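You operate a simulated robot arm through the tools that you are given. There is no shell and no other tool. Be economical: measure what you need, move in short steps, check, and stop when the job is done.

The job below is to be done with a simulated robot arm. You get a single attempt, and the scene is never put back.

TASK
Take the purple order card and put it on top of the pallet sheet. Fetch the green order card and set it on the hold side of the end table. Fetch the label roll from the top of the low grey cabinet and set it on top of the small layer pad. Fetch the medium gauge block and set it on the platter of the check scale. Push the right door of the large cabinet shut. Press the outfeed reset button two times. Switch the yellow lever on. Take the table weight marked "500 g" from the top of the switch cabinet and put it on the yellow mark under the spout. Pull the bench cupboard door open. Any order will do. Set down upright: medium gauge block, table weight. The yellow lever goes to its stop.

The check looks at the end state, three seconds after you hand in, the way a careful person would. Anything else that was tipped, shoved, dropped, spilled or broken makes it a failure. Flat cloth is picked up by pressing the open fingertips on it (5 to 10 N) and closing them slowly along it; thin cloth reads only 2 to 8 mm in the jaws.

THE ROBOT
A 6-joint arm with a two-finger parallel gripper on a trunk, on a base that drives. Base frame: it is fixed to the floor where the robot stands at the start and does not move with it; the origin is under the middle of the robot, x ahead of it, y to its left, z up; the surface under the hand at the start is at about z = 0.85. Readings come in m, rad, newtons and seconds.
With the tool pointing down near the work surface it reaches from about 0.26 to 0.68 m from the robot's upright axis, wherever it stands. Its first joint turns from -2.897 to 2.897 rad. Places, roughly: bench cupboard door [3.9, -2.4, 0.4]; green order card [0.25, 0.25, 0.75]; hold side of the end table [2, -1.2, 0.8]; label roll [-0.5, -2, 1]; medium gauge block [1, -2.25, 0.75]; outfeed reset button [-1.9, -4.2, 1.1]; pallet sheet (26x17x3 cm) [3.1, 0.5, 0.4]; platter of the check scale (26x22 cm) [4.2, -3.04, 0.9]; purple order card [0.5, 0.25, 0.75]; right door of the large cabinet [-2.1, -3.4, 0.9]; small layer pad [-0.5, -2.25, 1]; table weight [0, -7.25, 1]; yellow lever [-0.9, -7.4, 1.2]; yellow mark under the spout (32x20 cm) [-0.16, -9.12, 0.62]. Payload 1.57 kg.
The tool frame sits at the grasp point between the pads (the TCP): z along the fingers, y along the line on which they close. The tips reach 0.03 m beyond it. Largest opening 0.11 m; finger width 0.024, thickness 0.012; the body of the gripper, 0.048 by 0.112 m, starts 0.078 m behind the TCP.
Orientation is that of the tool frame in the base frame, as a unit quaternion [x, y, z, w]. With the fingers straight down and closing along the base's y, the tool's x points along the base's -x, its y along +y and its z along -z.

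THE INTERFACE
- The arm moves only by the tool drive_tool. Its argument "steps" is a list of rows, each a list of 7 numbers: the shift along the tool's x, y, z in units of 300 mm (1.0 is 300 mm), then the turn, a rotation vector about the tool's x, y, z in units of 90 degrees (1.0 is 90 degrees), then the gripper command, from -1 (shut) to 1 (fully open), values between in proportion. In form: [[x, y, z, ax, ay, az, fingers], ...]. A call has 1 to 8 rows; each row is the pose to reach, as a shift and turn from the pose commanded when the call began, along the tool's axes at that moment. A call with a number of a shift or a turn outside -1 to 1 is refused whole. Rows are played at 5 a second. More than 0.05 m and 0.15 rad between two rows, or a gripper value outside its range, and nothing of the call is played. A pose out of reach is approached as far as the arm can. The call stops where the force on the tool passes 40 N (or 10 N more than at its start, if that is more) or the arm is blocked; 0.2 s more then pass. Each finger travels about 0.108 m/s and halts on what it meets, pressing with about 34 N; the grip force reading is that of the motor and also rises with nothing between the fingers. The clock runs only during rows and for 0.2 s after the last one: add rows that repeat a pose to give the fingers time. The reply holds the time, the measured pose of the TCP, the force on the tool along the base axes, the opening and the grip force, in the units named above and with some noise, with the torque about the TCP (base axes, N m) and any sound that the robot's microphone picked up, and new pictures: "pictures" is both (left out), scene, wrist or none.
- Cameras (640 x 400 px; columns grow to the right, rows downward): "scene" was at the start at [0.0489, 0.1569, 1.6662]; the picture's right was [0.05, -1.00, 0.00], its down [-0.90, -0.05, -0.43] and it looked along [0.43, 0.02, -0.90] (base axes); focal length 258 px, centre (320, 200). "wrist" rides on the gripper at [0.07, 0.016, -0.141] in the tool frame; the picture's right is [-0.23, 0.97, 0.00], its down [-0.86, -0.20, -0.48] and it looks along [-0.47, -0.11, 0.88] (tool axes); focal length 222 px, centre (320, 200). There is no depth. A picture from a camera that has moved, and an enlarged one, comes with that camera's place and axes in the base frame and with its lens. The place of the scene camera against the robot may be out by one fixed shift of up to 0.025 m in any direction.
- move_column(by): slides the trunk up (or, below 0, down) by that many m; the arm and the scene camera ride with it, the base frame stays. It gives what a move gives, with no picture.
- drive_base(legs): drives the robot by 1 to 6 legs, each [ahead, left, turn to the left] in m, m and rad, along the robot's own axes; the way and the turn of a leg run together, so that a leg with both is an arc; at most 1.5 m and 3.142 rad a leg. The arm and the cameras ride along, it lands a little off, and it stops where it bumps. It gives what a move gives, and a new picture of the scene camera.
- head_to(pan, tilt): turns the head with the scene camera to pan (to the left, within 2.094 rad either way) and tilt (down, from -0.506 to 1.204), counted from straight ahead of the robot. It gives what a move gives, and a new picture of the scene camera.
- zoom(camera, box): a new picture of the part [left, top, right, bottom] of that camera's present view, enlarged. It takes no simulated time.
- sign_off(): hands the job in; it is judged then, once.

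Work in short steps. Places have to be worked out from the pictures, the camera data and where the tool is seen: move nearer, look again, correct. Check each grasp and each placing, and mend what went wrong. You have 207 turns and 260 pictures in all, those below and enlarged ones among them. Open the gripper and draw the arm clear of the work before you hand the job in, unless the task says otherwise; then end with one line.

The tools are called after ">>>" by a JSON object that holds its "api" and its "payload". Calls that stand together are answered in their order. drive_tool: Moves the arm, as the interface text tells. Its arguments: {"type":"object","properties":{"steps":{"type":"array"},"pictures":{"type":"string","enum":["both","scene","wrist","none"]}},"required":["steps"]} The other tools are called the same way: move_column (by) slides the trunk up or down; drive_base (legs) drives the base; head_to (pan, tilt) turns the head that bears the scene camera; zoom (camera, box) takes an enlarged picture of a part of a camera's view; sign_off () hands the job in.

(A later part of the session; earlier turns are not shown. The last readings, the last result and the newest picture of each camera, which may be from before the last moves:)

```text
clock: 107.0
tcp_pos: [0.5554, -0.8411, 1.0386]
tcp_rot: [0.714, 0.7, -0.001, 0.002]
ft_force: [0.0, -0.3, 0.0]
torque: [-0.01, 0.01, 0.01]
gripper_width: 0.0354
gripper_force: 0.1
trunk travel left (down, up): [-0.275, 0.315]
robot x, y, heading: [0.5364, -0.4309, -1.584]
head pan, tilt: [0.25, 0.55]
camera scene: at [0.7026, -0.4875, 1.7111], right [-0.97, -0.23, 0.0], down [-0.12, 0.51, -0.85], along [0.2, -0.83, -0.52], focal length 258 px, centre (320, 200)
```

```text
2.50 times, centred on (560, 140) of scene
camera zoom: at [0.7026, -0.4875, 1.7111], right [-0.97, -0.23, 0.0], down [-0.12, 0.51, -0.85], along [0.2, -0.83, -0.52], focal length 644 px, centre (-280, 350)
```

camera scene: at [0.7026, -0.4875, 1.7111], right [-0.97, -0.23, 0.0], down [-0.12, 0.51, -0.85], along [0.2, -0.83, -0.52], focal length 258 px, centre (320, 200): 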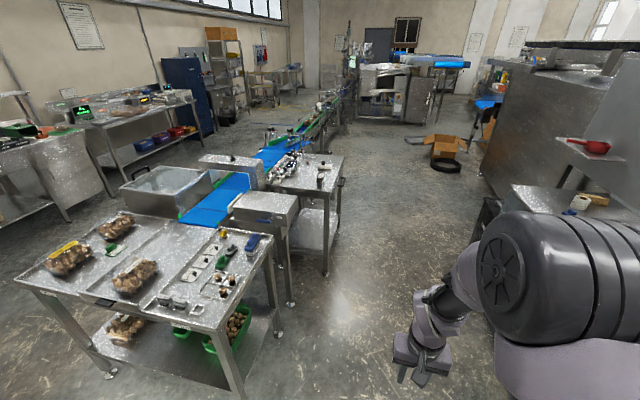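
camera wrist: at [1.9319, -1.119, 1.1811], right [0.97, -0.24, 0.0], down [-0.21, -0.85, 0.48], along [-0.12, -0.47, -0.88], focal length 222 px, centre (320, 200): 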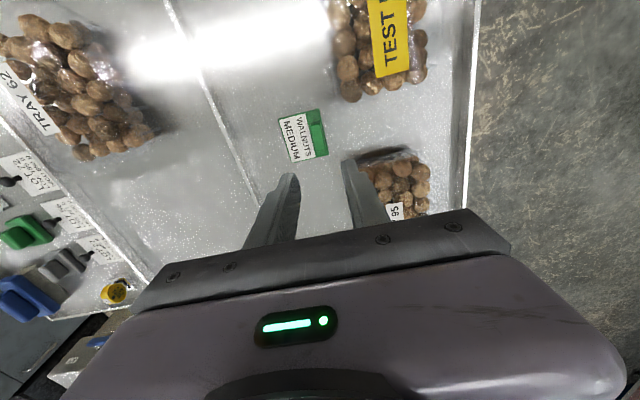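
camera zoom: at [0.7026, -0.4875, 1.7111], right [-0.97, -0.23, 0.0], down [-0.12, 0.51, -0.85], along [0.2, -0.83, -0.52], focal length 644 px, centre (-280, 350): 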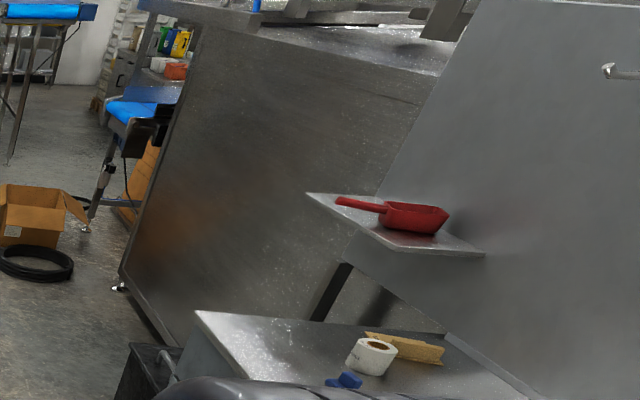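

The long block with a knob stands at about (1.11, −2.31). I drive to the table's open side and face it to read the blocks.

>>> {"api": "drive_base", "payload": {"legs": [[0.95, 0, 0], [0.92, 0, 0], [0, 0, 1.585]]}}

>>> {"api": "head_to", "payload": {"pan": 0.1, "tilt": 0.75}}

```text
clock: 120.3
tcp_pos: [0.9188, -2.2639, 1.0392]
tcp_rot: [-0.01, 1.0, 0.0, 0.001]
ft_force: [0.0, 0.5, 0.0]
torque: [0.0, 0.0, -0.01]
gripper_width: 0.0357
gripper_force: 0.1
trunk travel left (down, up): [-0.275, 0.315]
robot x, y, heading: [0.5117, -2.3022, 0.021]
head pan, tilt: [0.25, 0.55]
camera scene: at [0.5831, -2.1228, 1.7112], right [0.27, -0.96, 0.0], down [-0.5, -0.14, -0.85], along [0.82, 0.23, -0.52], focal length 258 px, centre (320, 200)
```

scene: 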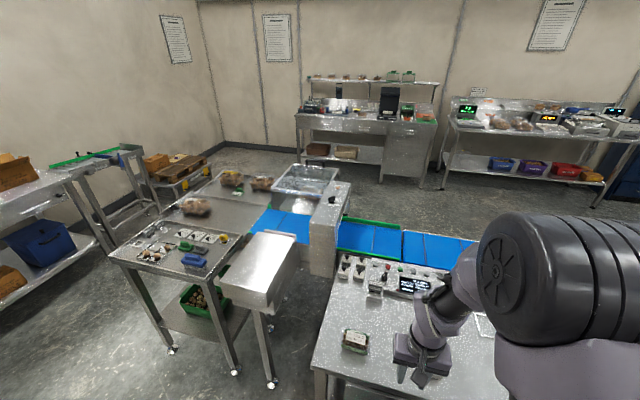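

```text
clock: 121.0
tcp_pos: [0.9189, -2.2643, 1.0388]
tcp_rot: [-0.011, 1.0, 0.0, 0.003]
ft_force: [-0.7, 0.2, -0.7]
torque: [0.04, 0.01, 0.0]
gripper_width: 0.0358
gripper_force: 0.1
trunk travel left (down, up): [-0.275, 0.315]
robot x, y, heading: [0.5101, -2.2995, 0.02]
head pan, tilt: [0.099, 0.75]
camera scene: at [0.5788, -2.1369, 1.6938], right [0.12, -0.99, 0.0], down [-0.68, -0.08, -0.73], along [0.73, 0.09, -0.68], focal length 258 px, centre (320, 200)
```

scene: 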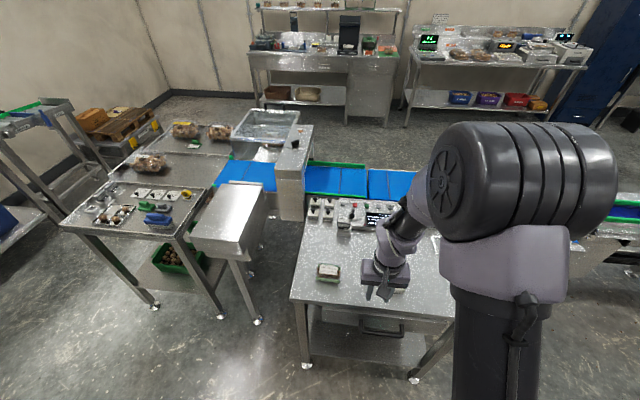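

I look with the wrist camera, which rides above the table edge.

>>> {"api": "zoom", "payload": {"camera": "wrist", "box": [0, 0, 640, 400]}}

>>> {"api": "zoom", "payload": {"camera": "scene", "box": [290, 180, 450, 320]}}

```text
1.00 times, centred on (320, 200) of wrist (not enlarged: the box is as wide or as high as the picture)
camera zoom: at [0.8479, -2.2482, 1.1794], right [0.21, 0.98, 0.0], down [0.86, -0.18, 0.48], along [0.47, -0.1, -0.88], focal length 222 px, centre (320, 200)
```

zoom: 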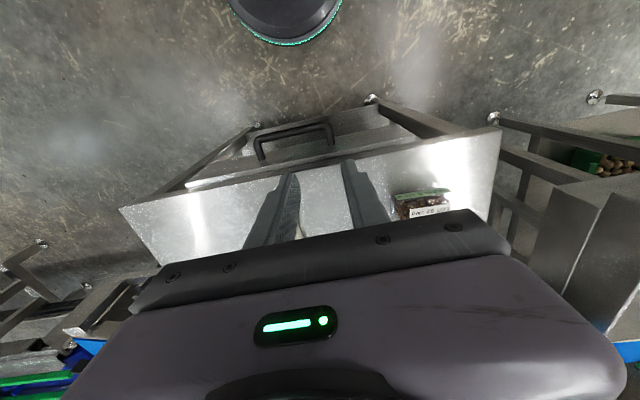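

```text
2.86 times, centred on (370, 250) of scene
camera zoom: at [0.5788, -2.1369, 1.6938], right [0.12, -0.99, 0.0], down [-0.68, -0.08, -0.73], along [0.73, 0.09, -0.68], focal length 736 px, centre (177, 57)
```

zoom: 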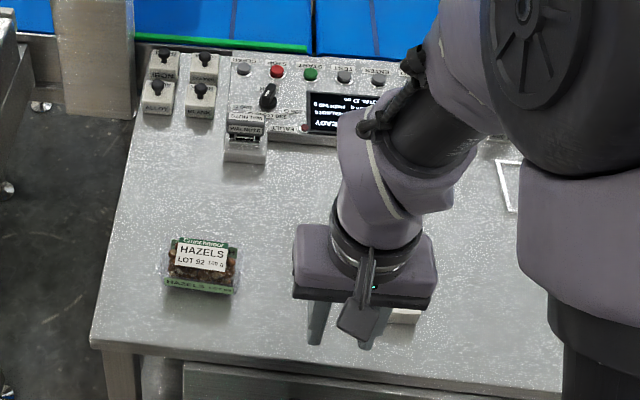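

The tool hides the block. I shift the arm left and up, then look.

>>> {"api": "drive_tool", "payload": {"steps": [[0.1, 0.1, -0.05, 0, 0, 0, 0.2], [0.15, 0.2, -0.15, 0, 0, 0, 0.6], [0.2, 0.3, -0.25, 0, 0, 0, 1], [0.25, 0.4, -0.35, 0, 0, 0, 1], [0.25, 0.55, -0.35, 0, 0, 0, 1], [0.25, 0.7, -0.35, 0, 0, 0, 1]], "pictures": "both"}}

>>> {"api": "zoom", "payload": {"camera": "scene", "box": [290, 170, 490, 320]}}

```text
clock: 122.4
tcp_pos: [0.839, -2.0543, 1.1429]
tcp_rot: [-0.01, 1.0, 0.0, 0.003]
ft_force: [-0.1, -0.1, -0.5]
torque: [-0.03, 0.01, 0.02]
gripper_width: 0.11
gripper_force: 0.1
trunk travel left (down, up): [-0.275, 0.315]
robot x, y, heading: [0.5066, -2.3008, 0.02]
head pan, tilt: [0.099, 0.75]
camera scene: at [0.5787, -2.1359, 1.6937], right [0.12, -0.99, 0.0], down [-0.68, -0.08, -0.73], along [0.73, 0.09, -0.68], focal length 258 px, centre (320, 200)
camera wrist: at [0.7684, -2.0388, 1.2835], right [0.21, 0.98, 0.0], down [0.86, -0.18, 0.48], along [0.47, -0.1, -0.88], focal length 222 px, centre (320, 200)
```

scene: 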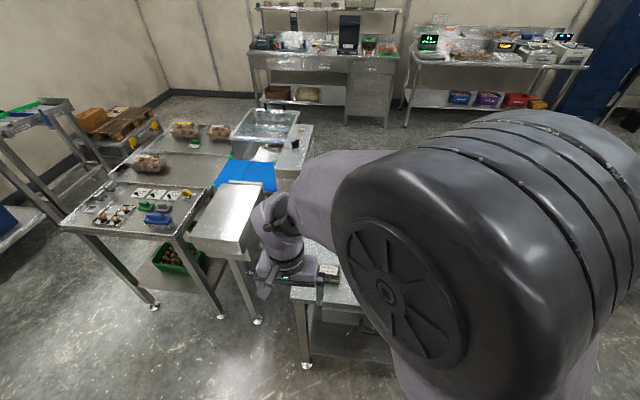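
wrist: 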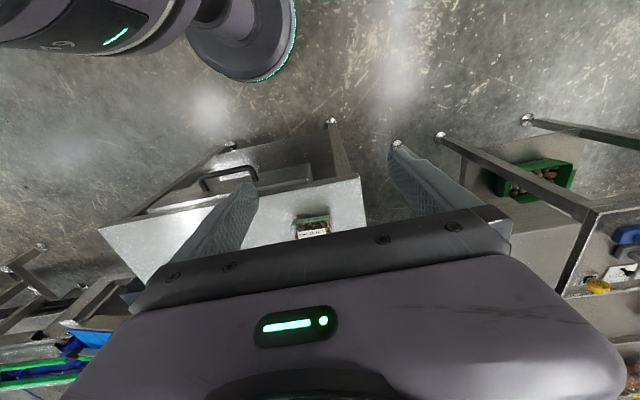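

```text
2.67 times, centred on (390, 245) of scene
camera zoom: at [0.5787, -2.1359, 1.6937], right [0.12, -0.99, 0.0], down [-0.68, -0.08, -0.73], along [0.73, 0.09, -0.68], focal length 687 px, centre (133, 80)
```

zoom: 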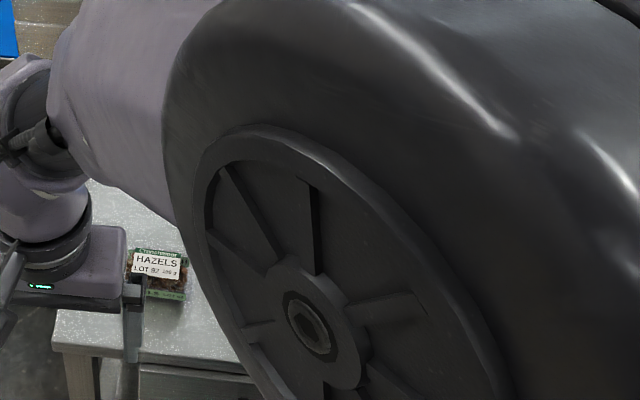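

The head camera sits left of the arm; I swing the tool to the right side instead.

>>> {"api": "drive_tool", "payload": {"steps": [[0, -0.16, 0, 0, 0, 0, 1], [0, -0.32, 0, 0, 0, 0, 1], [0, -0.48, 0, 0, 0, 0, 1], [0, -0.64, 0, 0, 0, 0, 1], [0, -0.8, 0, 0, 0, 0, 1], [0, -0.96, 0, 0, 0, 0, 1]], "pictures": "none"}}

>>> {"api": "drive_tool", "payload": {"steps": [[0, -0.16, 0, 0, 0, 0, 1], [0, -0.32, 0, 0, 0, 0, 1], [0, -0.48, 0, 0, 0, 0, 1], [0, -0.64, 0, 0, 0, 0, 1]], "pictures": "both"}}

>>> {"api": "zoom", "payload": {"camera": "scene", "box": [290, 170, 490, 320]}}

```text
clock: 123.8
tcp_pos: [0.8466, -2.3454, 1.1443]
tcp_rot: [-0.009, 1.0, 0.0, 0.002]
ft_force: [-0.1, -0.2, 0.3]
torque: [0.02, 0.02, 0.0]
gripper_width: 0.11
gripper_force: 0.0
trunk travel left (down, up): [-0.275, 0.315]
robot x, y, heading: [0.5073, -2.2989, 0.022]
head pan, tilt: [0.099, 0.75]
```

```text
clock: 124.8
tcp_pos: [0.8485, -2.5371, 1.142]
tcp_rot: [-0.009, 1.0, 0.0, 0.002]
ft_force: [-0.1, 0.0, 0.0]
torque: [0.01, -0.01, 0.01]
gripper_width: 0.1098
gripper_force: 0.1
trunk travel left (down, up): [-0.275, 0.315]
robot x, y, heading: [0.5113, -2.3011, 0.022]
head pan, tilt: [0.099, 0.75]
camera scene: at [0.579, -2.1382, 1.6939], right [0.12, -0.99, 0.0], down [-0.68, -0.08, -0.73], along [0.73, 0.09, -0.68], focal length 258 px, centre (320, 200)
camera wrist: at [0.7762, -2.5208, 1.2832], right [0.21, 0.98, 0.0], down [0.86, -0.18, 0.48], along [0.47, -0.1, -0.88], focal length 222 px, centre (320, 200)
```

scene: 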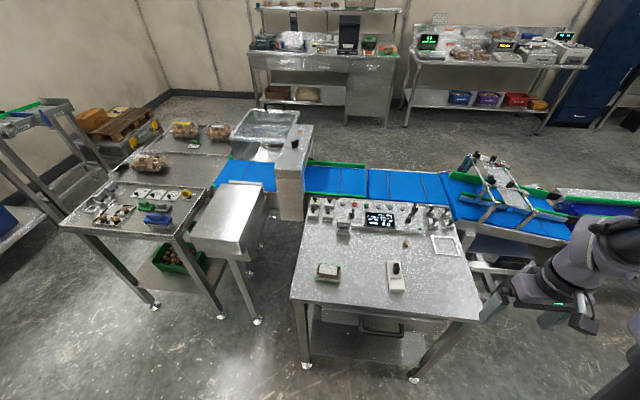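
wrist: 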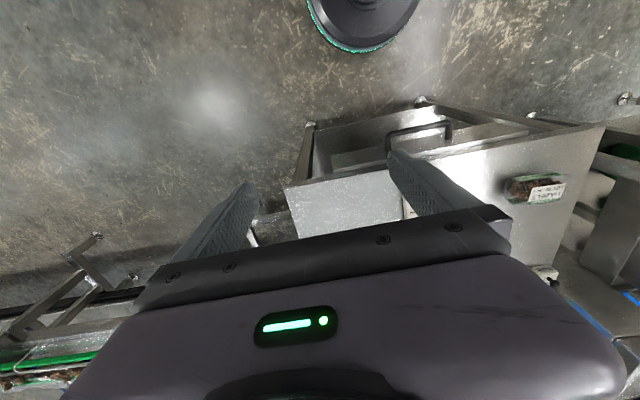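

```text
2.67 times, centred on (390, 245) of scene
camera zoom: at [0.579, -2.1382, 1.6939], right [0.12, -0.99, 0.0], down [-0.68, -0.08, -0.73], along [0.73, 0.09, -0.68], focal length 687 px, centre (133, 80)
```

zoom: 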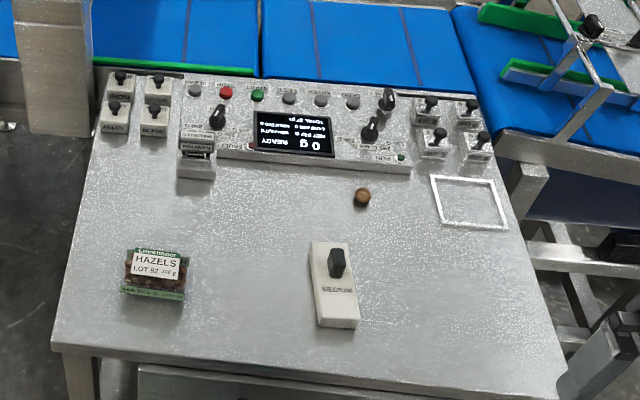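

It reads MEDIUM: a white block along x with a black knob, at about (1.09, −2.34). I move above it.

>>> {"api": "drive_tool", "payload": {"steps": [[-0.11, 0.08, 0.06, 0, 0, 0, 1], [-0.22, 0.16, 0.12, 0, 0, 0, 1], [-0.33, 0.24, 0.18, 0, 0, 0, 0.6], [-0.44, 0.32, 0.24, 0, 0, 0, 0.5], [-0.55, 0.4, 0.3, 0, 0, 0, 0.5], [-0.65, 0.48, 0.35, 0, 0, 0, 0.5], [-0.75, 0.56, 0.4, 0, 0, 0, 0.5], [-0.83, 0.64, 0.42, 0, 0, 0, 0.5]]}}

```text
clock: 126.6
tcp_pos: [1.0958, -2.3379, 1.0187]
tcp_rot: [-0.009, 1.0, -0.001, 0.002]
ft_force: [-0.1, 0.2, 0.5]
torque: [-0.03, 0.03, 0.02]
gripper_width: 0.0829
gripper_force: 0.0
trunk travel left (down, up): [-0.275, 0.315]
robot x, y, heading: [0.5159, -2.2972, 0.023]
head pan, tilt: [0.099, 0.75]
camera scene: at [0.5794, -2.1363, 1.6937], right [0.12, -0.99, 0.0], down [-0.68, -0.08, -0.73], along [0.73, 0.09, -0.68], focal length 258 px, centre (320, 200)
camera wrist: at [1.0242, -2.3222, 1.1589], right [0.21, 0.98, 0.0], down [0.86, -0.18, 0.48], along [0.47, -0.1, -0.88], focal length 222 px, centre (320, 200)
```

scene: 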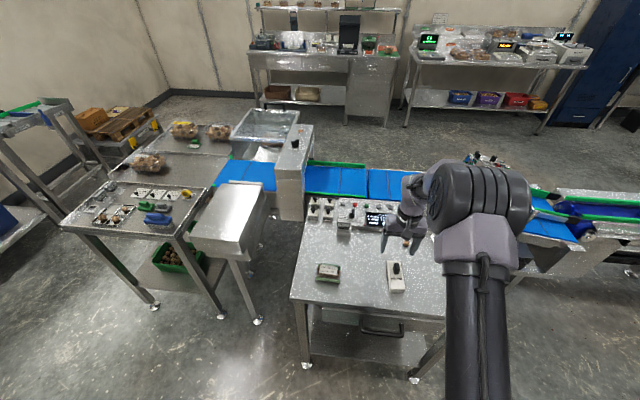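
wrist: 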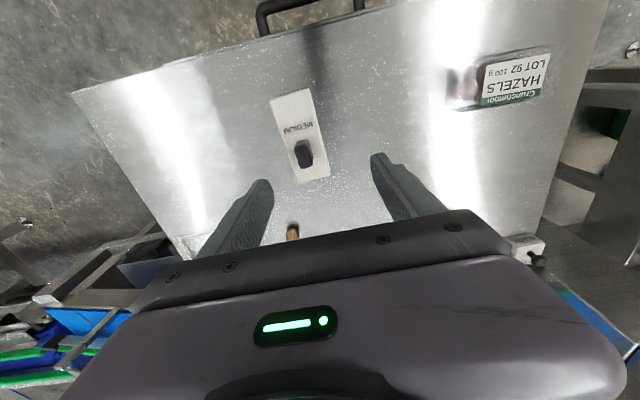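

Block centre about (1.087, −2.358). I correct and descend to just above it.

>>> {"api": "drive_tool", "payload": {"steps": [[0.03, -0.065, 0.1, 0, 0, 0, 0.5], [0.03, -0.065, 0.2, 0, 0, 0, 0.5], [0.03, -0.065, 0.27, 0, 0, 0, 0.5]]}}

```text
clock: 127.4
tcp_pos: [1.087, -2.3573, 0.9358]
tcp_rot: [-0.01, 1.0, 0.0, 0.002]
ft_force: [0.1, -0.5, -0.6]
torque: [-0.01, -0.01, -0.01]
gripper_width: 0.0826
gripper_force: 0.0
trunk travel left (down, up): [-0.275, 0.315]
robot x, y, heading: [0.5079, -2.2992, 0.022]
head pan, tilt: [0.099, 0.75]
camera scene: at [0.5792, -2.1371, 1.6938], right [0.12, -0.99, 0.0], down [-0.68, -0.08, -0.73], along [0.73, 0.09, -0.68], focal length 258 px, centre (320, 200)
camera wrist: at [1.0155, -2.3418, 1.0773], right [0.21, 0.98, 0.0], down [0.86, -0.18, 0.48], along [0.47, -0.1, -0.88], focal length 222 px, centre (320, 200)
```

scene: 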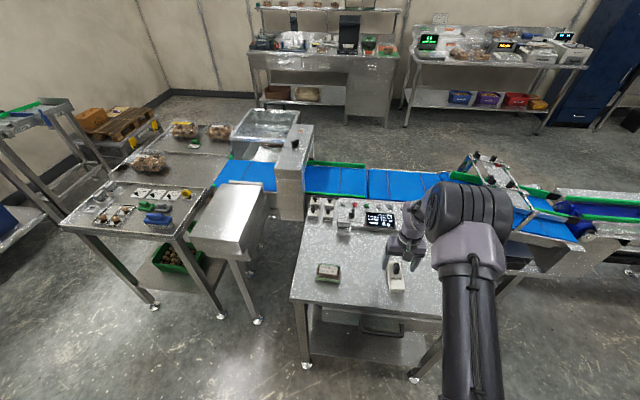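
wrist: 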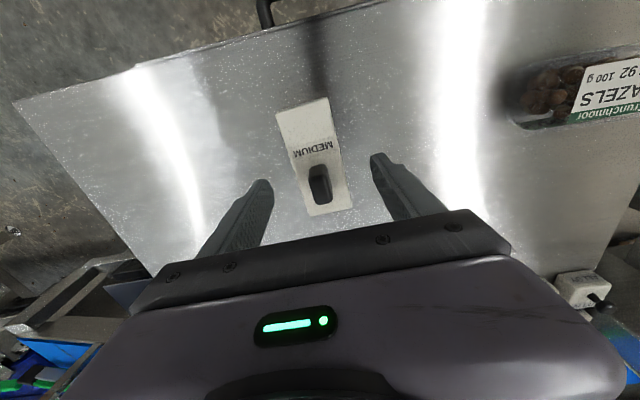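

The block's axis is yawed ≈0.13 rad; I turn the tool slightly to match and go lower.

>>> {"api": "drive_tool", "payload": {"steps": [[0.0, -0.012, 0.05, 0, 0, -0.07, 0.5], [0.0, -0.012, 0.1, 0, 0, -0.07, 0.5]], "pictures": "wrist"}}

```text
clock: 128.0
tcp_pos: [1.0869, -2.3607, 0.9061]
tcp_rot: [-0.064, 0.998, 0.001, 0.003]
ft_force: [0.0, 0.4, -0.2]
torque: [0.0, 0.01, 0.04]
gripper_width: 0.0824
gripper_force: 0.0
trunk travel left (down, up): [-0.275, 0.315]
robot x, y, heading: [0.5119, -2.2991, 0.024]
head pan, tilt: [0.099, 0.75]
camera wrist: at [1.0149, -2.3532, 1.0478], right [0.1, 1.0, 0.0], down [0.87, -0.09, 0.48], along [0.48, -0.05, -0.88], focal length 222 px, centre (320, 200)
```

wrist: 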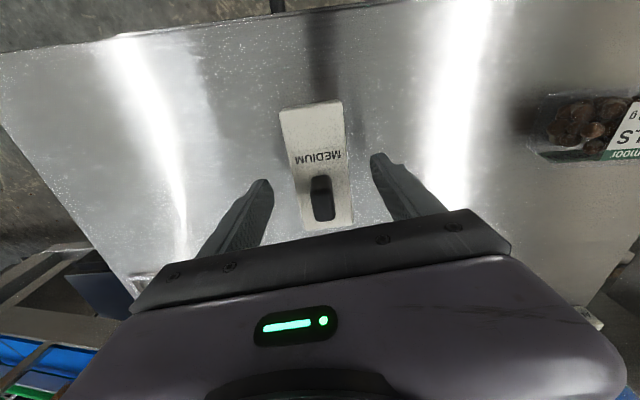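

Good alignment. I lower in small rows while watching force.

>>> {"api": "drive_tool", "payload": {"steps": [[0, 0, 0.03, 0, 0, 0, 0.5], [0, 0, 0.06, 0, 0, 0, 0.5], [0, 0, 0.08, 0, 0, 0, 0.5], [0, 0, 0.095, 0, 0, 0, 0.5]], "pictures": "wrist"}}

```text
clock: 129.0
tcp_pos: [1.0885, -2.3608, 0.8793]
tcp_rot: [-0.065, 0.998, 0.0, 0.003]
ft_force: [0.5, 0.2, 0.1]
torque: [0.01, -0.02, 0.0]
gripper_width: 0.0825
gripper_force: 0.1
trunk travel left (down, up): [-0.275, 0.315]
robot x, y, heading: [0.5125, -2.2985, 0.019]
head pan, tilt: [0.099, 0.75]
camera wrist: at [1.0152, -2.3534, 1.0198], right [0.1, 0.99, 0.0], down [0.87, -0.09, 0.48], along [0.48, -0.05, -0.88], focal length 222 px, centre (320, 200)
```

wrist: 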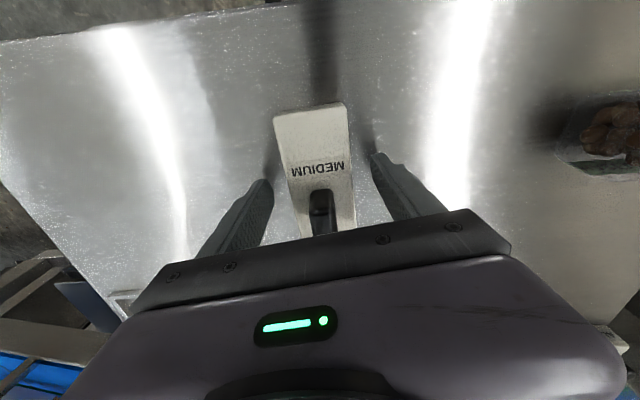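

Tips are alongside the block. I lower 7 mm more and close.

>>> {"api": "drive_tool", "payload": {"steps": [[0, 0, 0.012, 0, 0, 0, 0.5], [0, 0, 0.025, 0, 0, 0, 0.3], [0, 0, 0.025, 0, 0, 0, -0.2], [0, 0, 0.025, 0, 0, 0, -1], [0, 0, 0.025, 0, 0, 0, -1]], "pictures": "wrist"}}

```text
clock: 130.2
tcp_pos: [1.0878, -2.3612, 0.871]
tcp_rot: [-0.065, 0.998, 0.0, 0.002]
ft_force: [-0.2, 0.0, -2.3]
torque: [0.03, 0.06, 0.01]
gripper_width: 0.0497
gripper_force: 34.1
trunk travel left (down, up): [-0.275, 0.315]
robot x, y, heading: [0.5097, -2.3006, 0.016]
head pan, tilt: [0.099, 0.75]
camera wrist: at [1.0151, -2.3537, 1.0121], right [0.1, 0.99, 0.0], down [0.87, -0.09, 0.48], along [0.48, -0.05, -0.88], focal length 222 px, centre (320, 200)
```

wrist: 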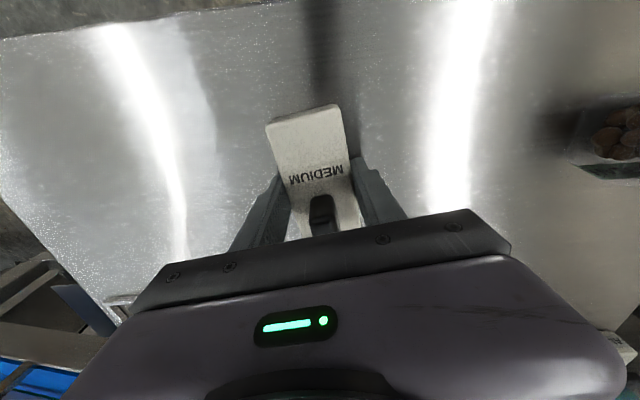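

Gripped at 50 mm. I lift and check.

>>> {"api": "drive_tool", "payload": {"steps": [[0, 0, -0.05, 0, 0, 0, -1], [0, 0, -0.15, 0, 0, 0, -1], [0, 0, -0.3, 0, 0, 0, -1], [0, 0, -0.45, 0, 0, 0, -1], [0, 0, -0.6, 0, 0, 0, -1]]}}

```text
clock: 131.4
tcp_pos: [1.0859, -2.3614, 1.0528]
tcp_rot: [-0.064, 0.998, 0.0, 0.003]
ft_force: [0.0, 0.2, -2.2]
torque: [-0.01, 0.01, 0.0]
gripper_width: 0.0494
gripper_force: 34.0
trunk travel left (down, up): [-0.275, 0.315]
robot x, y, heading: [0.5105, -2.3009, 0.021]
head pan, tilt: [0.099, 0.75]
camera scene: at [0.5782, -2.1369, 1.6938], right [0.12, -0.99, 0.0], down [-0.68, -0.08, -0.73], along [0.73, 0.09, -0.68], focal length 258 px, centre (320, 200)
camera wrist: at [1.0132, -2.3534, 1.1937], right [0.1, 0.99, 0.0], down [0.87, -0.09, 0.48], along [0.48, -0.05, -0.88], focal length 222 px, centre (320, 200)
```

scene: 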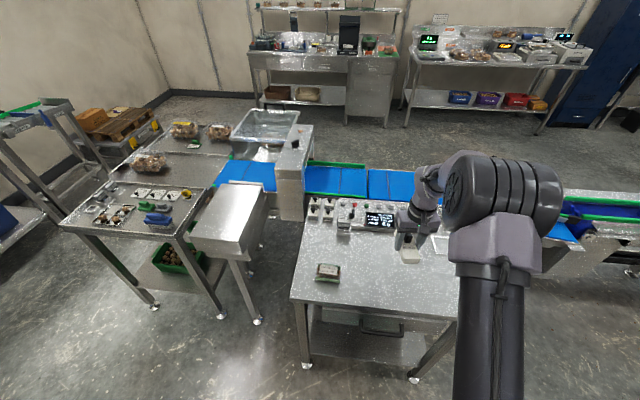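
wrist: 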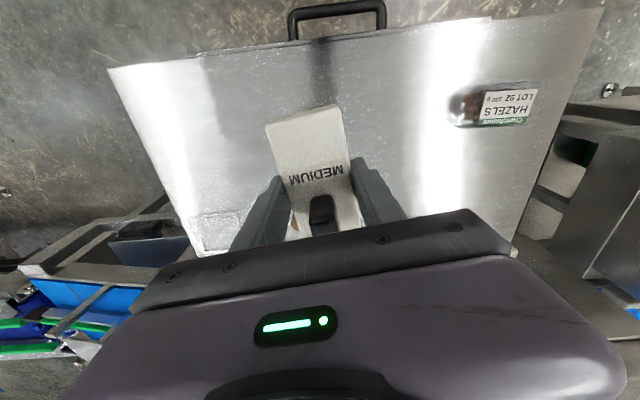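

Held (≈0.23 kg). The conveyor bars the direct way, so I retract the tool and go around: up the aisle, along, then down to the benches at x≈4.

>>> {"api": "drive_tool", "payload": {"steps": [[0.15, 0, 0, 0, 0, 0, -1], [0.3, 0, 0, 0, 0, 0, -1], [0.45, 0, 0, 0, 0, 0, -1]], "pictures": "none"}}

>>> {"api": "drive_base", "payload": {"legs": [[0, 0.95, -0.02], [0, 0.9, 0], [1.3, 0, 0], [1.3, 0, 0]]}}

>>> {"api": "head_to", "payload": {"pan": -0.7, "tilt": 0.45}}

```text
clock: 132.2
tcp_pos: [0.9495, -2.3788, 1.0524]
tcp_rot: [-0.066, 0.998, 0.0, 0.004]
ft_force: [-1.2, -0.3, -1.4]
torque: [0.01, 0.02, 0.01]
gripper_width: 0.0499
gripper_force: 33.9
trunk travel left (down, up): [-0.275, 0.315]
robot x, y, heading: [0.5154, -2.2977, 0.021]
head pan, tilt: [0.099, 0.75]
```

```text
clock: 153.7
tcp_pos: [3.5471, -0.6023, 1.0518]
tcp_rot: [-0.045, 0.999, 0.0, 0.003]
ft_force: [0.1, -0.6, -2.4]
torque: [-0.04, 0.03, -0.03]
gripper_width: 0.0497
gripper_force: 33.9
trunk travel left (down, up): [-0.275, 0.315]
robot x, y, heading: [3.1133, -0.5043, -0.015]
head pan, tilt: [0.099, 0.75]
camera scene: at [3.1847, -0.3462, 1.6938], right [0.08, -1.0, 0.0], down [-0.68, -0.06, -0.73], along [0.73, 0.06, -0.68], focal length 258 px, centre (320, 200)
```

scene: 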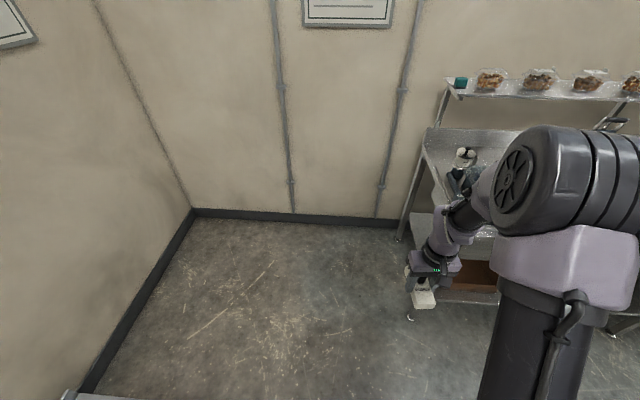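

```text
clock: 154.9
tcp_pos: [3.5472, -0.6024, 1.0528]
tcp_rot: [-0.046, 0.999, 0.0, 0.003]
ft_force: [-0.6, -1.0, -2.2]
torque: [-0.03, 0.0, 0.0]
gripper_width: 0.0493
gripper_force: 34.3
trunk travel left (down, up): [-0.275, 0.315]
robot x, y, heading: [3.1119, -0.5088, -0.016]
head pan, tilt: [-0.7, 0.45]
camera scene: at [3.1711, -0.4134, 1.7202], right [-0.66, -0.75, 0.0], down [-0.33, 0.29, -0.9], along [0.68, -0.59, -0.44], focal length 258 px, centre (320, 200)
```

scene: 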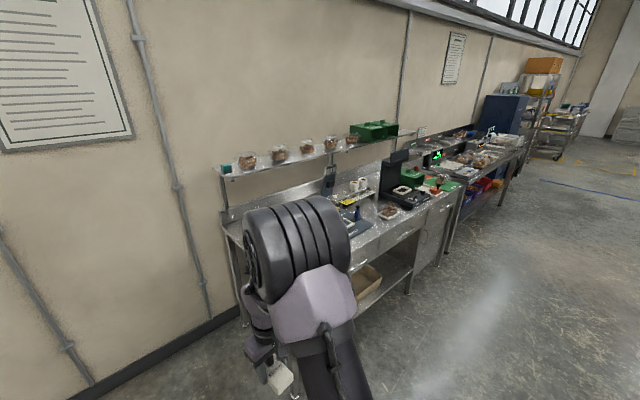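

I strafe right along the benches to the check scale.

>>> {"api": "drive_base", "payload": {"legs": [[0, -1.2, 0.01], [0, -1.25, 0]]}}

>>> {"api": "head_to", "payload": {"pan": 0.15, "tilt": 0.55}}

```text
clock: 166.9
tcp_pos: [3.5062, -3.0546, 1.0525]
tcp_rot: [-0.043, 0.999, 0.0, 0.002]
ft_force: [0.3, 0.3, -1.4]
torque: [0.01, -0.03, -0.03]
gripper_width: 0.0497
gripper_force: 34.2
trunk travel left (down, up): [-0.275, 0.315]
robot x, y, heading: [3.0715, -2.9582, -0.025]
head pan, tilt: [-0.7, 0.45]
camera scene: at [3.1299, -2.8635, 1.7202], right [-0.66, -0.75, 0.0], down [-0.33, 0.29, -0.9], along [0.67, -0.6, -0.44], focal length 258 px, centre (320, 200)
```

scene: 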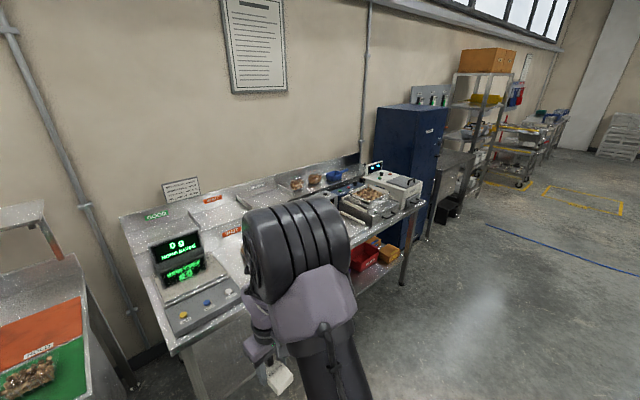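

```text
clock: 168.0
tcp_pos: [3.5048, -3.0549, 1.0525]
tcp_rot: [-0.043, 0.999, 0.0, 0.003]
ft_force: [-0.2, -0.9, -2.5]
torque: [-0.02, 0.01, -0.01]
gripper_width: 0.0495
gripper_force: 33.6
trunk travel left (down, up): [-0.275, 0.315]
robot x, y, heading: [3.0697, -2.9547, -0.022]
head pan, tilt: [0.15, 0.55]
camera scene: at [3.1501, -2.791, 1.7112], right [0.12, -0.99, 0.0], down [-0.52, -0.07, -0.85], along [0.85, 0.11, -0.52], focal length 258 px, centre (320, 200)
```

scene: 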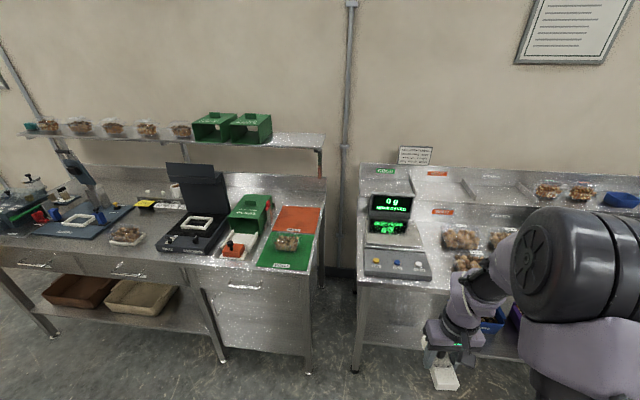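

I enlarge the scale and the cupboard.

>>> {"api": "zoom", "payload": {"camera": "scene", "box": [340, 160, 500, 300]}}

>>> {"api": "zoom", "payload": {"camera": "scene", "box": [190, 230, 340, 390]}}

```text
2.86 times, centred on (420, 230) of scene
camera zoom: at [3.1501, -2.791, 1.7112], right [0.12, -0.99, 0.0], down [-0.52, -0.07, -0.85], along [0.85, 0.11, -0.52], focal length 736 px, centre (34, 114)
```

zoom: 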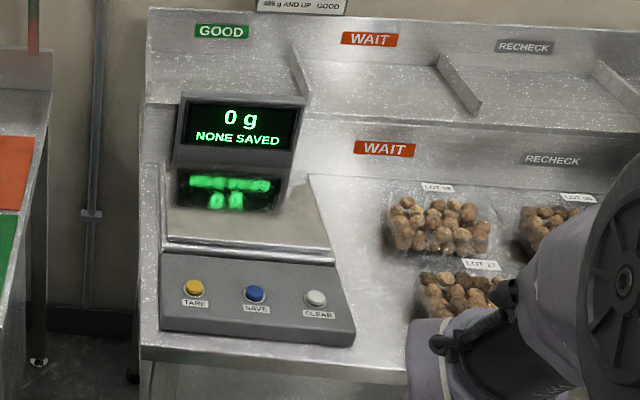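

```text
2.50 times, centred on (265, 310) of scene
camera zoom: at [3.1501, -2.791, 1.7112], right [0.12, -0.99, 0.0], down [-0.52, -0.07, -0.85], along [0.85, 0.11, -0.52], focal length 644 px, centre (458, -75)
```

zoom: 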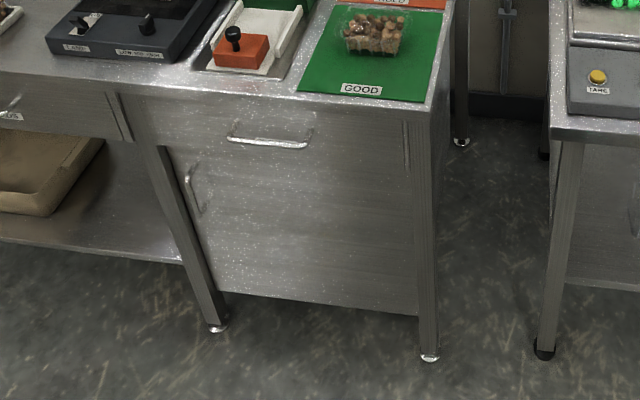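

The platter lies between the button panel and the display, around (4.17, −3.03). I drive up to the bench.

>>> {"api": "drive_base", "payload": {"legs": [[0.45, -0.02, 0.02]]}}

>>> {"api": "head_to", "payload": {"pan": 0.0, "tilt": 0.85}}

>>> {"api": "zoom", "payload": {"camera": "wrist", "box": [0, 0, 640, 400]}}

```text
clock: 170.7
tcp_pos: [3.9543, -3.072, 1.0522]
tcp_rot: [-0.052, 0.999, 0.0, 0.003]
ft_force: [-0.2, -0.2, -2.2]
torque: [0.0, 0.0, 0.01]
gripper_width: 0.0497
gripper_force: 33.5
trunk travel left (down, up): [-0.275, 0.315]
robot x, y, heading: [3.5149, -2.9828, -0.001]
head pan, tilt: [0.15, 0.55]
camera scene: at [3.5943, -2.8159, 1.7111], right [0.15, -0.99, 0.0], down [-0.52, -0.08, -0.85], along [0.84, 0.12, -0.52], focal length 258 px, centre (320, 200)
```

scene: 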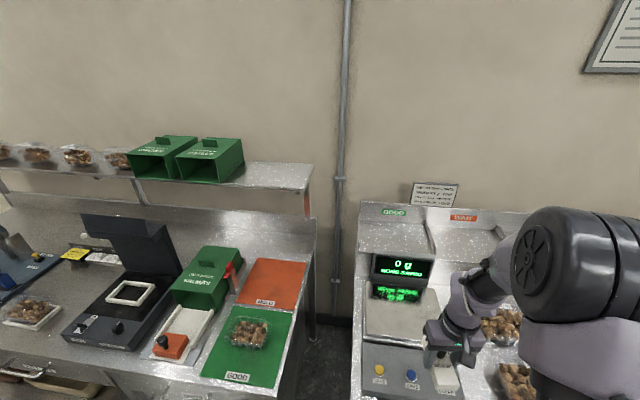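

```text
clock: 171.5
tcp_pos: [3.954, -3.0715, 1.0526]
tcp_rot: [-0.052, 0.999, 0.0, 0.002]
ft_force: [0.9, 0.2, -1.8]
torque: [0.0, 0.0, 0.02]
gripper_width: 0.0492
gripper_force: 33.7
trunk travel left (down, up): [-0.275, 0.315]
robot x, y, heading: [3.5206, -2.984, -0.0]
head pan, tilt: [0.0, 0.85]
camera scene: at [3.5829, -2.8292, 1.6858], right [0.0, -1.0, 0.0], down [-0.75, 0.0, -0.66], along [0.66, 0.0, -0.75], focal length 258 px, centre (320, 200)
```

scene: 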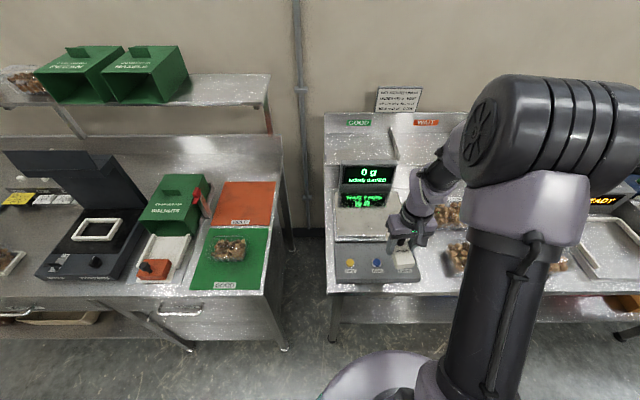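

```text
1.00 times, centred on (320, 200) of wrist (not enlarged: the box is as wide or as high as the picture)
camera zoom: at [3.8813, -3.0621, 1.193], right [0.12, 0.99, 0.0], down [0.87, -0.11, 0.48], along [0.48, -0.06, -0.88], focal length 222 px, centre (320, 200)
```

zoom: 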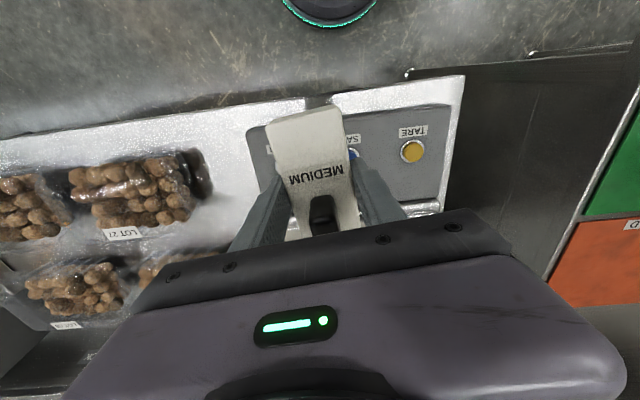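

I move the block over the platter, around (4.15, −3.03), and look.

>>> {"api": "drive_tool", "payload": {"steps": [[-0.16, 0.016, 0, 0, 0, 0, -1], [-0.32, 0.032, 0, 0, 0, 0, -1], [-0.48, 0.05, 0, 0, 0, 0, -1], [-0.64, 0.065, 0, 0, 0, 0, -1], [-0.664, 0.065, 0.1, 0, 0, 0, -1]]}}

>>> {"api": "zoom", "payload": {"camera": "scene", "box": [320, 150, 460, 290]}}

```text
clock: 172.7
tcp_pos: [4.1519, -3.0315, 1.0212]
tcp_rot: [-0.053, 0.999, 0.0, 0.003]
ft_force: [-0.3, 0.4, -2.4]
torque: [-0.05, 0.04, 0.0]
gripper_width: 0.0493
gripper_force: 34.5
trunk travel left (down, up): [-0.275, 0.315]
robot x, y, heading: [3.5165, -2.9792, -0.004]
head pan, tilt: [0.0, 0.85]
camera scene: at [3.5832, -2.8294, 1.6857], right [0.0, -1.0, 0.0], down [-0.75, 0.0, -0.66], along [0.66, 0.0, -0.75], focal length 258 px, centre (320, 200)
camera wrist: at [4.0781, -3.0218, 1.1631], right [0.12, 0.99, 0.0], down [0.87, -0.11, 0.48], along [0.48, -0.06, -0.88], focal length 222 px, centre (320, 200)
```

scene: 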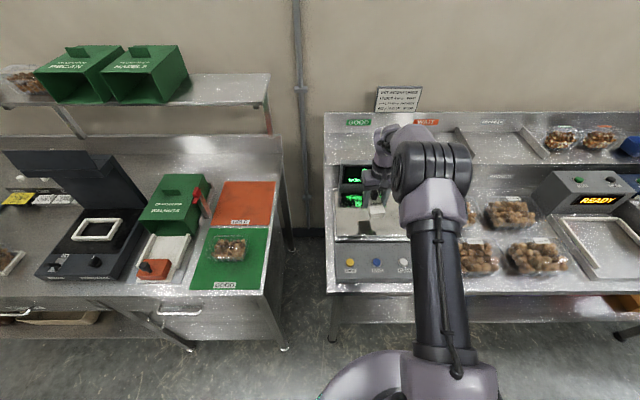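
wrist: 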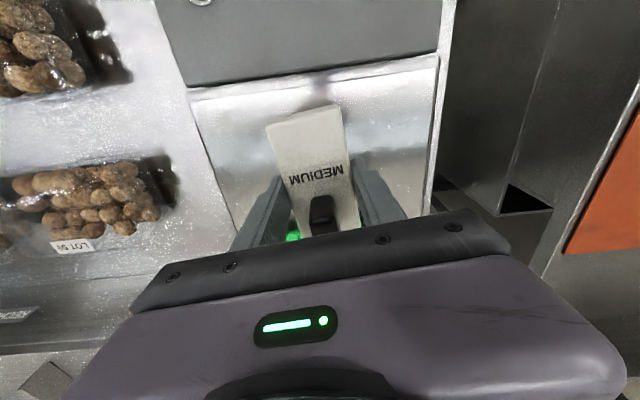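

```text
2.86 times, centred on (390, 220) of scene
camera zoom: at [3.5832, -2.8294, 1.6857], right [0.0, -1.0, 0.0], down [-0.75, 0.0, -0.66], along [0.66, 0.0, -0.75], focal length 736 px, centre (120, 143)
```

zoom: 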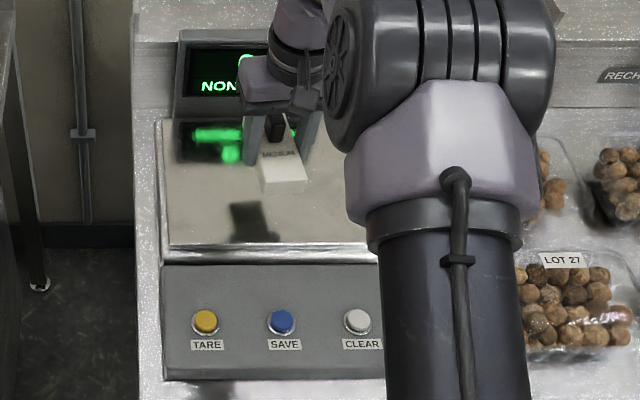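

Well over the platter with room behind to the display. I lower slowly to touch.

>>> {"api": "drive_tool", "payload": {"steps": [[0, 0, 0.06, 0, 0, 0, -1], [0, 0, 0.1, 0, 0, 0, -1], [0, 0, 0.115, 0, 0, 0, -1], [0, 0, 0.13, 0, 0, 0, -1], [0, 0, 0.145, 0, 0, 0, -1], [0, 0, 0.16, 0, 0, 0, -1]], "pictures": "scene"}}

```text
clock: 174.1
tcp_pos: [4.1503, -3.0309, 0.9754]
tcp_rot: [-0.052, 0.999, 0.0, 0.003]
ft_force: [-1.0, 0.0, -2.1]
torque: [-0.01, 0.02, -0.02]
gripper_width: 0.0495
gripper_force: 33.9
trunk travel left (down, up): [-0.275, 0.315]
robot x, y, heading: [3.5161, -2.9817, -0.005]
head pan, tilt: [0.0, 0.85]
camera scene: at [3.583, -2.8292, 1.6857], right [0.0, -1.0, 0.0], down [-0.75, 0.0, -0.66], along [0.66, 0.0, -0.75], focal length 258 px, centre (320, 200)
```

scene: 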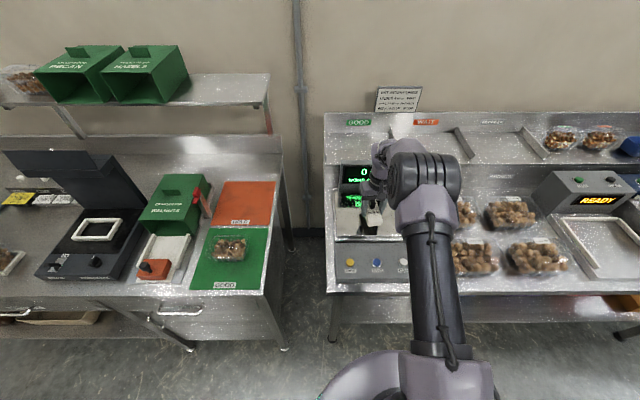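

No touch yet; I continue in 4 mm rows.

>>> {"api": "drive_tool", "payload": {"steps": [[0, 0, 0.013, 0, 0, 0, -1], [0, 0, 0.026, 0, 0, 0, -1], [0, 0, 0.039, 0, 0, 0, -1], [0, 0, 0.052, 0, 0, 0, -1], [0, 0, 0.062, 0, 0, 0, -1]], "pictures": "wrist"}}

```text
clock: 175.3
tcp_pos: [4.1508, -3.0321, 0.9565]
tcp_rot: [-0.053, 0.999, 0.0, 0.002]
ft_force: [0.2, 0.1, -1.2]
torque: [0.0, 0.02, 0.02]
gripper_width: 0.0495
gripper_force: 34.2
trunk travel left (down, up): [-0.275, 0.315]
robot x, y, heading: [3.517, -2.9822, 0.002]
head pan, tilt: [0.0, 0.85]
camera wrist: at [4.0777, -3.0216, 1.0972], right [0.12, 0.99, 0.0], down [0.87, -0.11, 0.48], along [0.48, -0.06, -0.88], focal length 222 px, centre (320, 200)
```

wrist: 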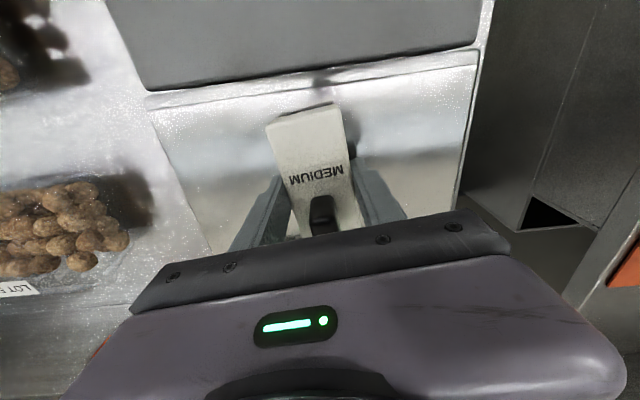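

Continuing down, with 1 cm more forward for margin.

>>> {"api": "drive_tool", "payload": {"steps": [[-0.033, 0, 0.01, 0, 0, 0, -1], [-0.033, 0, 0.023, 0, 0, 0, -1], [-0.033, 0, 0.036, 0, 0, 0, -1], [-0.033, 0, 0.049, 0, 0, 0, -1], [-0.033, 0, 0.06, 0, 0, 0, -1], [-0.033, 0, 0.07, 0, 0, 0, -1]], "pictures": "wrist"}}

```text
clock: 176.7
tcp_pos: [4.1608, -3.0306, 0.9391]
tcp_rot: [-0.053, 0.999, 0.0, 0.004]
ft_force: [3.5, -7.0, 10.4]
torque: [-0.99, 0.1, -0.18]
gripper_width: 0.0493
gripper_force: 34.2
trunk travel left (down, up): [-0.275, 0.315]
robot x, y, heading: [3.5189, -2.9841, -0.008]
head pan, tilt: [0.0, 0.85]
camera wrist: at [4.0867, -3.0207, 1.0788], right [0.12, 0.99, 0.0], down [0.87, -0.11, 0.49], along [0.48, -0.06, -0.87], focal length 222 px, centre (320, 200)
```

wrist: 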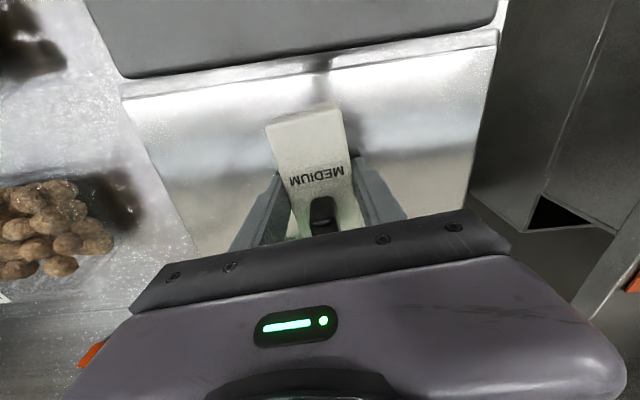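

Contact (~12 N). I ease off 1 mm, open and rise.

>>> {"api": "drive_tool", "payload": {"steps": [[0, 0, -0.004, 0, 0, 0, -0.3], [0, 0, -0.004, 0, 0, 0, 0.1], [0, 0, -0.004, 0, 0, 0, 0.4], [0, 0, -0.004, 0, 0, 0, 0.4], [0, 0, -0.12, 0, 0, 0, 0.4], [0, 0, -0.25, 0, 0, 0, 0.4], [0.05, 0, -0.4, 0, 0, 0, 0.4]], "pictures": "both"}}

>>> {"api": "zoom", "payload": {"camera": "scene", "box": [320, 150, 460, 290]}}

```text
clock: 178.3
tcp_pos: [4.1441, -3.0311, 1.0577]
tcp_rot: [-0.052, 0.999, 0.0, 0.002]
ft_force: [0.1, -0.1, 0.3]
torque: [-0.01, -0.04, -0.01]
gripper_width: 0.077
gripper_force: 0.1
trunk travel left (down, up): [-0.275, 0.315]
robot x, y, heading: [3.5163, -2.9827, -0.008]
head pan, tilt: [0.0, 0.85]
camera scene: at [3.5809, -2.8292, 1.6859], right [0.0, -1.0, 0.0], down [-0.75, 0.0, -0.66], along [0.66, 0.0, -0.75], focal length 258 px, centre (320, 200)
camera wrist: at [4.0715, -3.0222, 1.198], right [0.12, 0.99, 0.0], down [0.87, -0.11, 0.48], along [0.48, -0.06, -0.88], focal length 222 px, centre (320, 200)
```

scene: 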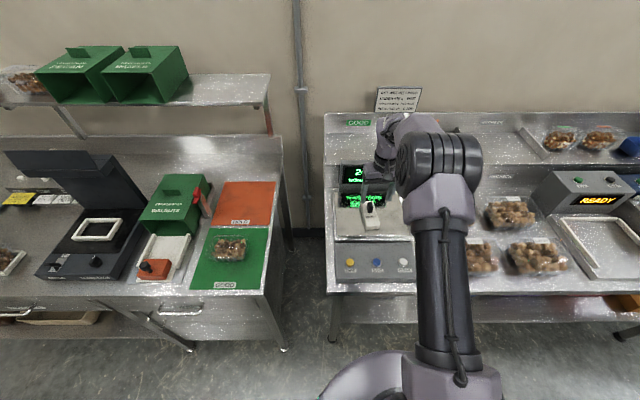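
wrist: 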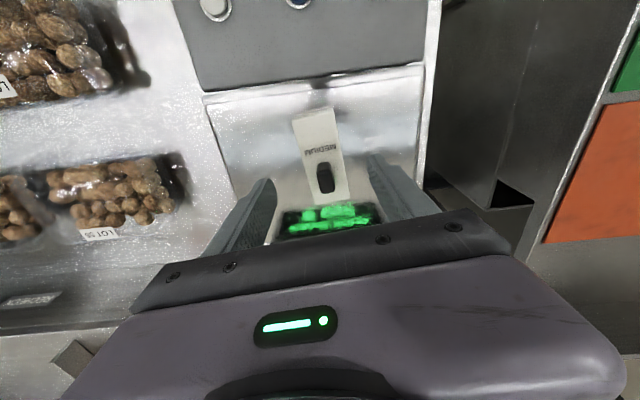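

```text
2.86 times, centred on (390, 220) of scene
camera zoom: at [3.5809, -2.8292, 1.6859], right [0.0, -1.0, 0.0], down [-0.75, 0.0, -0.66], along [0.66, 0.0, -0.75], focal length 736 px, centre (120, 143)
```

zoom: 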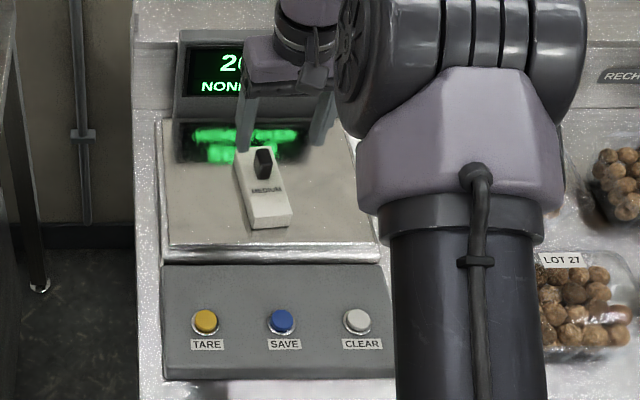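

The block stands on the platter and the display reads a weight. Next the cupboard door: handle estimated near (3.86, −2.18, 0.63), hinge on the right. I back off and go in front of it.

>>> {"api": "drive_base", "payload": {"legs": [[-0.55, 0, 0], [0, 0.82, 0]]}}

>>> {"api": "head_to", "payload": {"pan": -0.1, "tilt": 0.85}}

```text
clock: 185.5
tcp_pos: [3.6007, -2.2133, 1.0562]
tcp_rot: [-0.051, 0.999, 0.0, 0.003]
ft_force: [-0.1, 0.2, 0.4]
torque: [-0.02, 0.0, -0.01]
gripper_width: 0.0769
gripper_force: 0.1
trunk travel left (down, up): [-0.275, 0.315]
robot x, y, heading: [2.9724, -2.1648, -0.009]
head pan, tilt: [0.0, 0.85]
camera scene: at [3.039, -2.0099, 1.6857], right [-0.01, -1.0, 0.0], down [-0.75, 0.01, -0.66], along [0.66, -0.01, -0.75], focal length 258 px, centre (320, 200)
```

scene: 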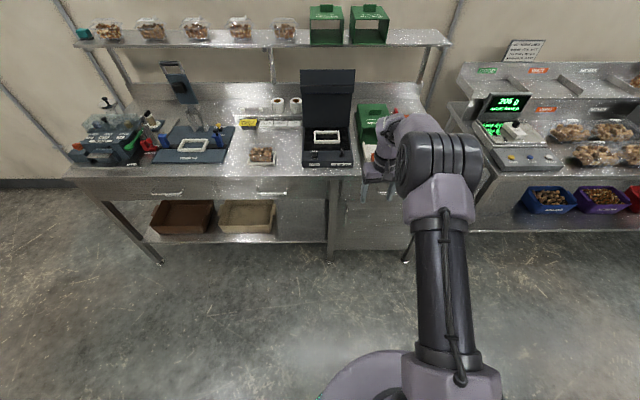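

```text
clock: 186.1
tcp_pos: [3.601, -2.216, 1.0573]
tcp_rot: [-0.051, 0.999, 0.0, 0.002]
ft_force: [-0.6, 0.3, 0.4]
torque: [0.0, -0.02, -0.01]
gripper_width: 0.077
gripper_force: 0.0
trunk travel left (down, up): [-0.275, 0.315]
robot x, y, heading: [2.9736, -2.1644, -0.014]
head pan, tilt: [-0.099, 0.85]
camera scene: at [3.0385, -2.0182, 1.6858], right [-0.11, -0.99, 0.0], down [-0.75, 0.08, -0.66], along [0.66, -0.07, -0.75], focal length 258 px, centre (320, 200)
```

scene: 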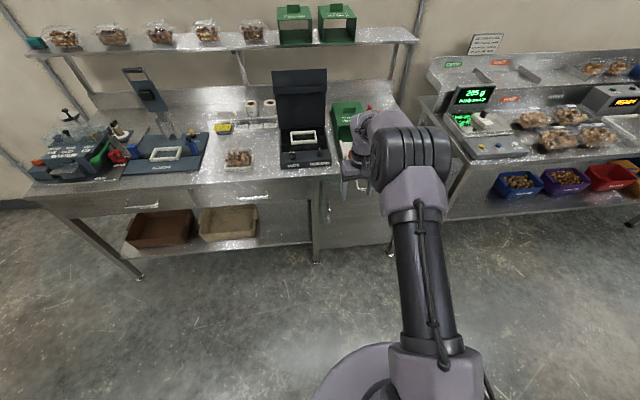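

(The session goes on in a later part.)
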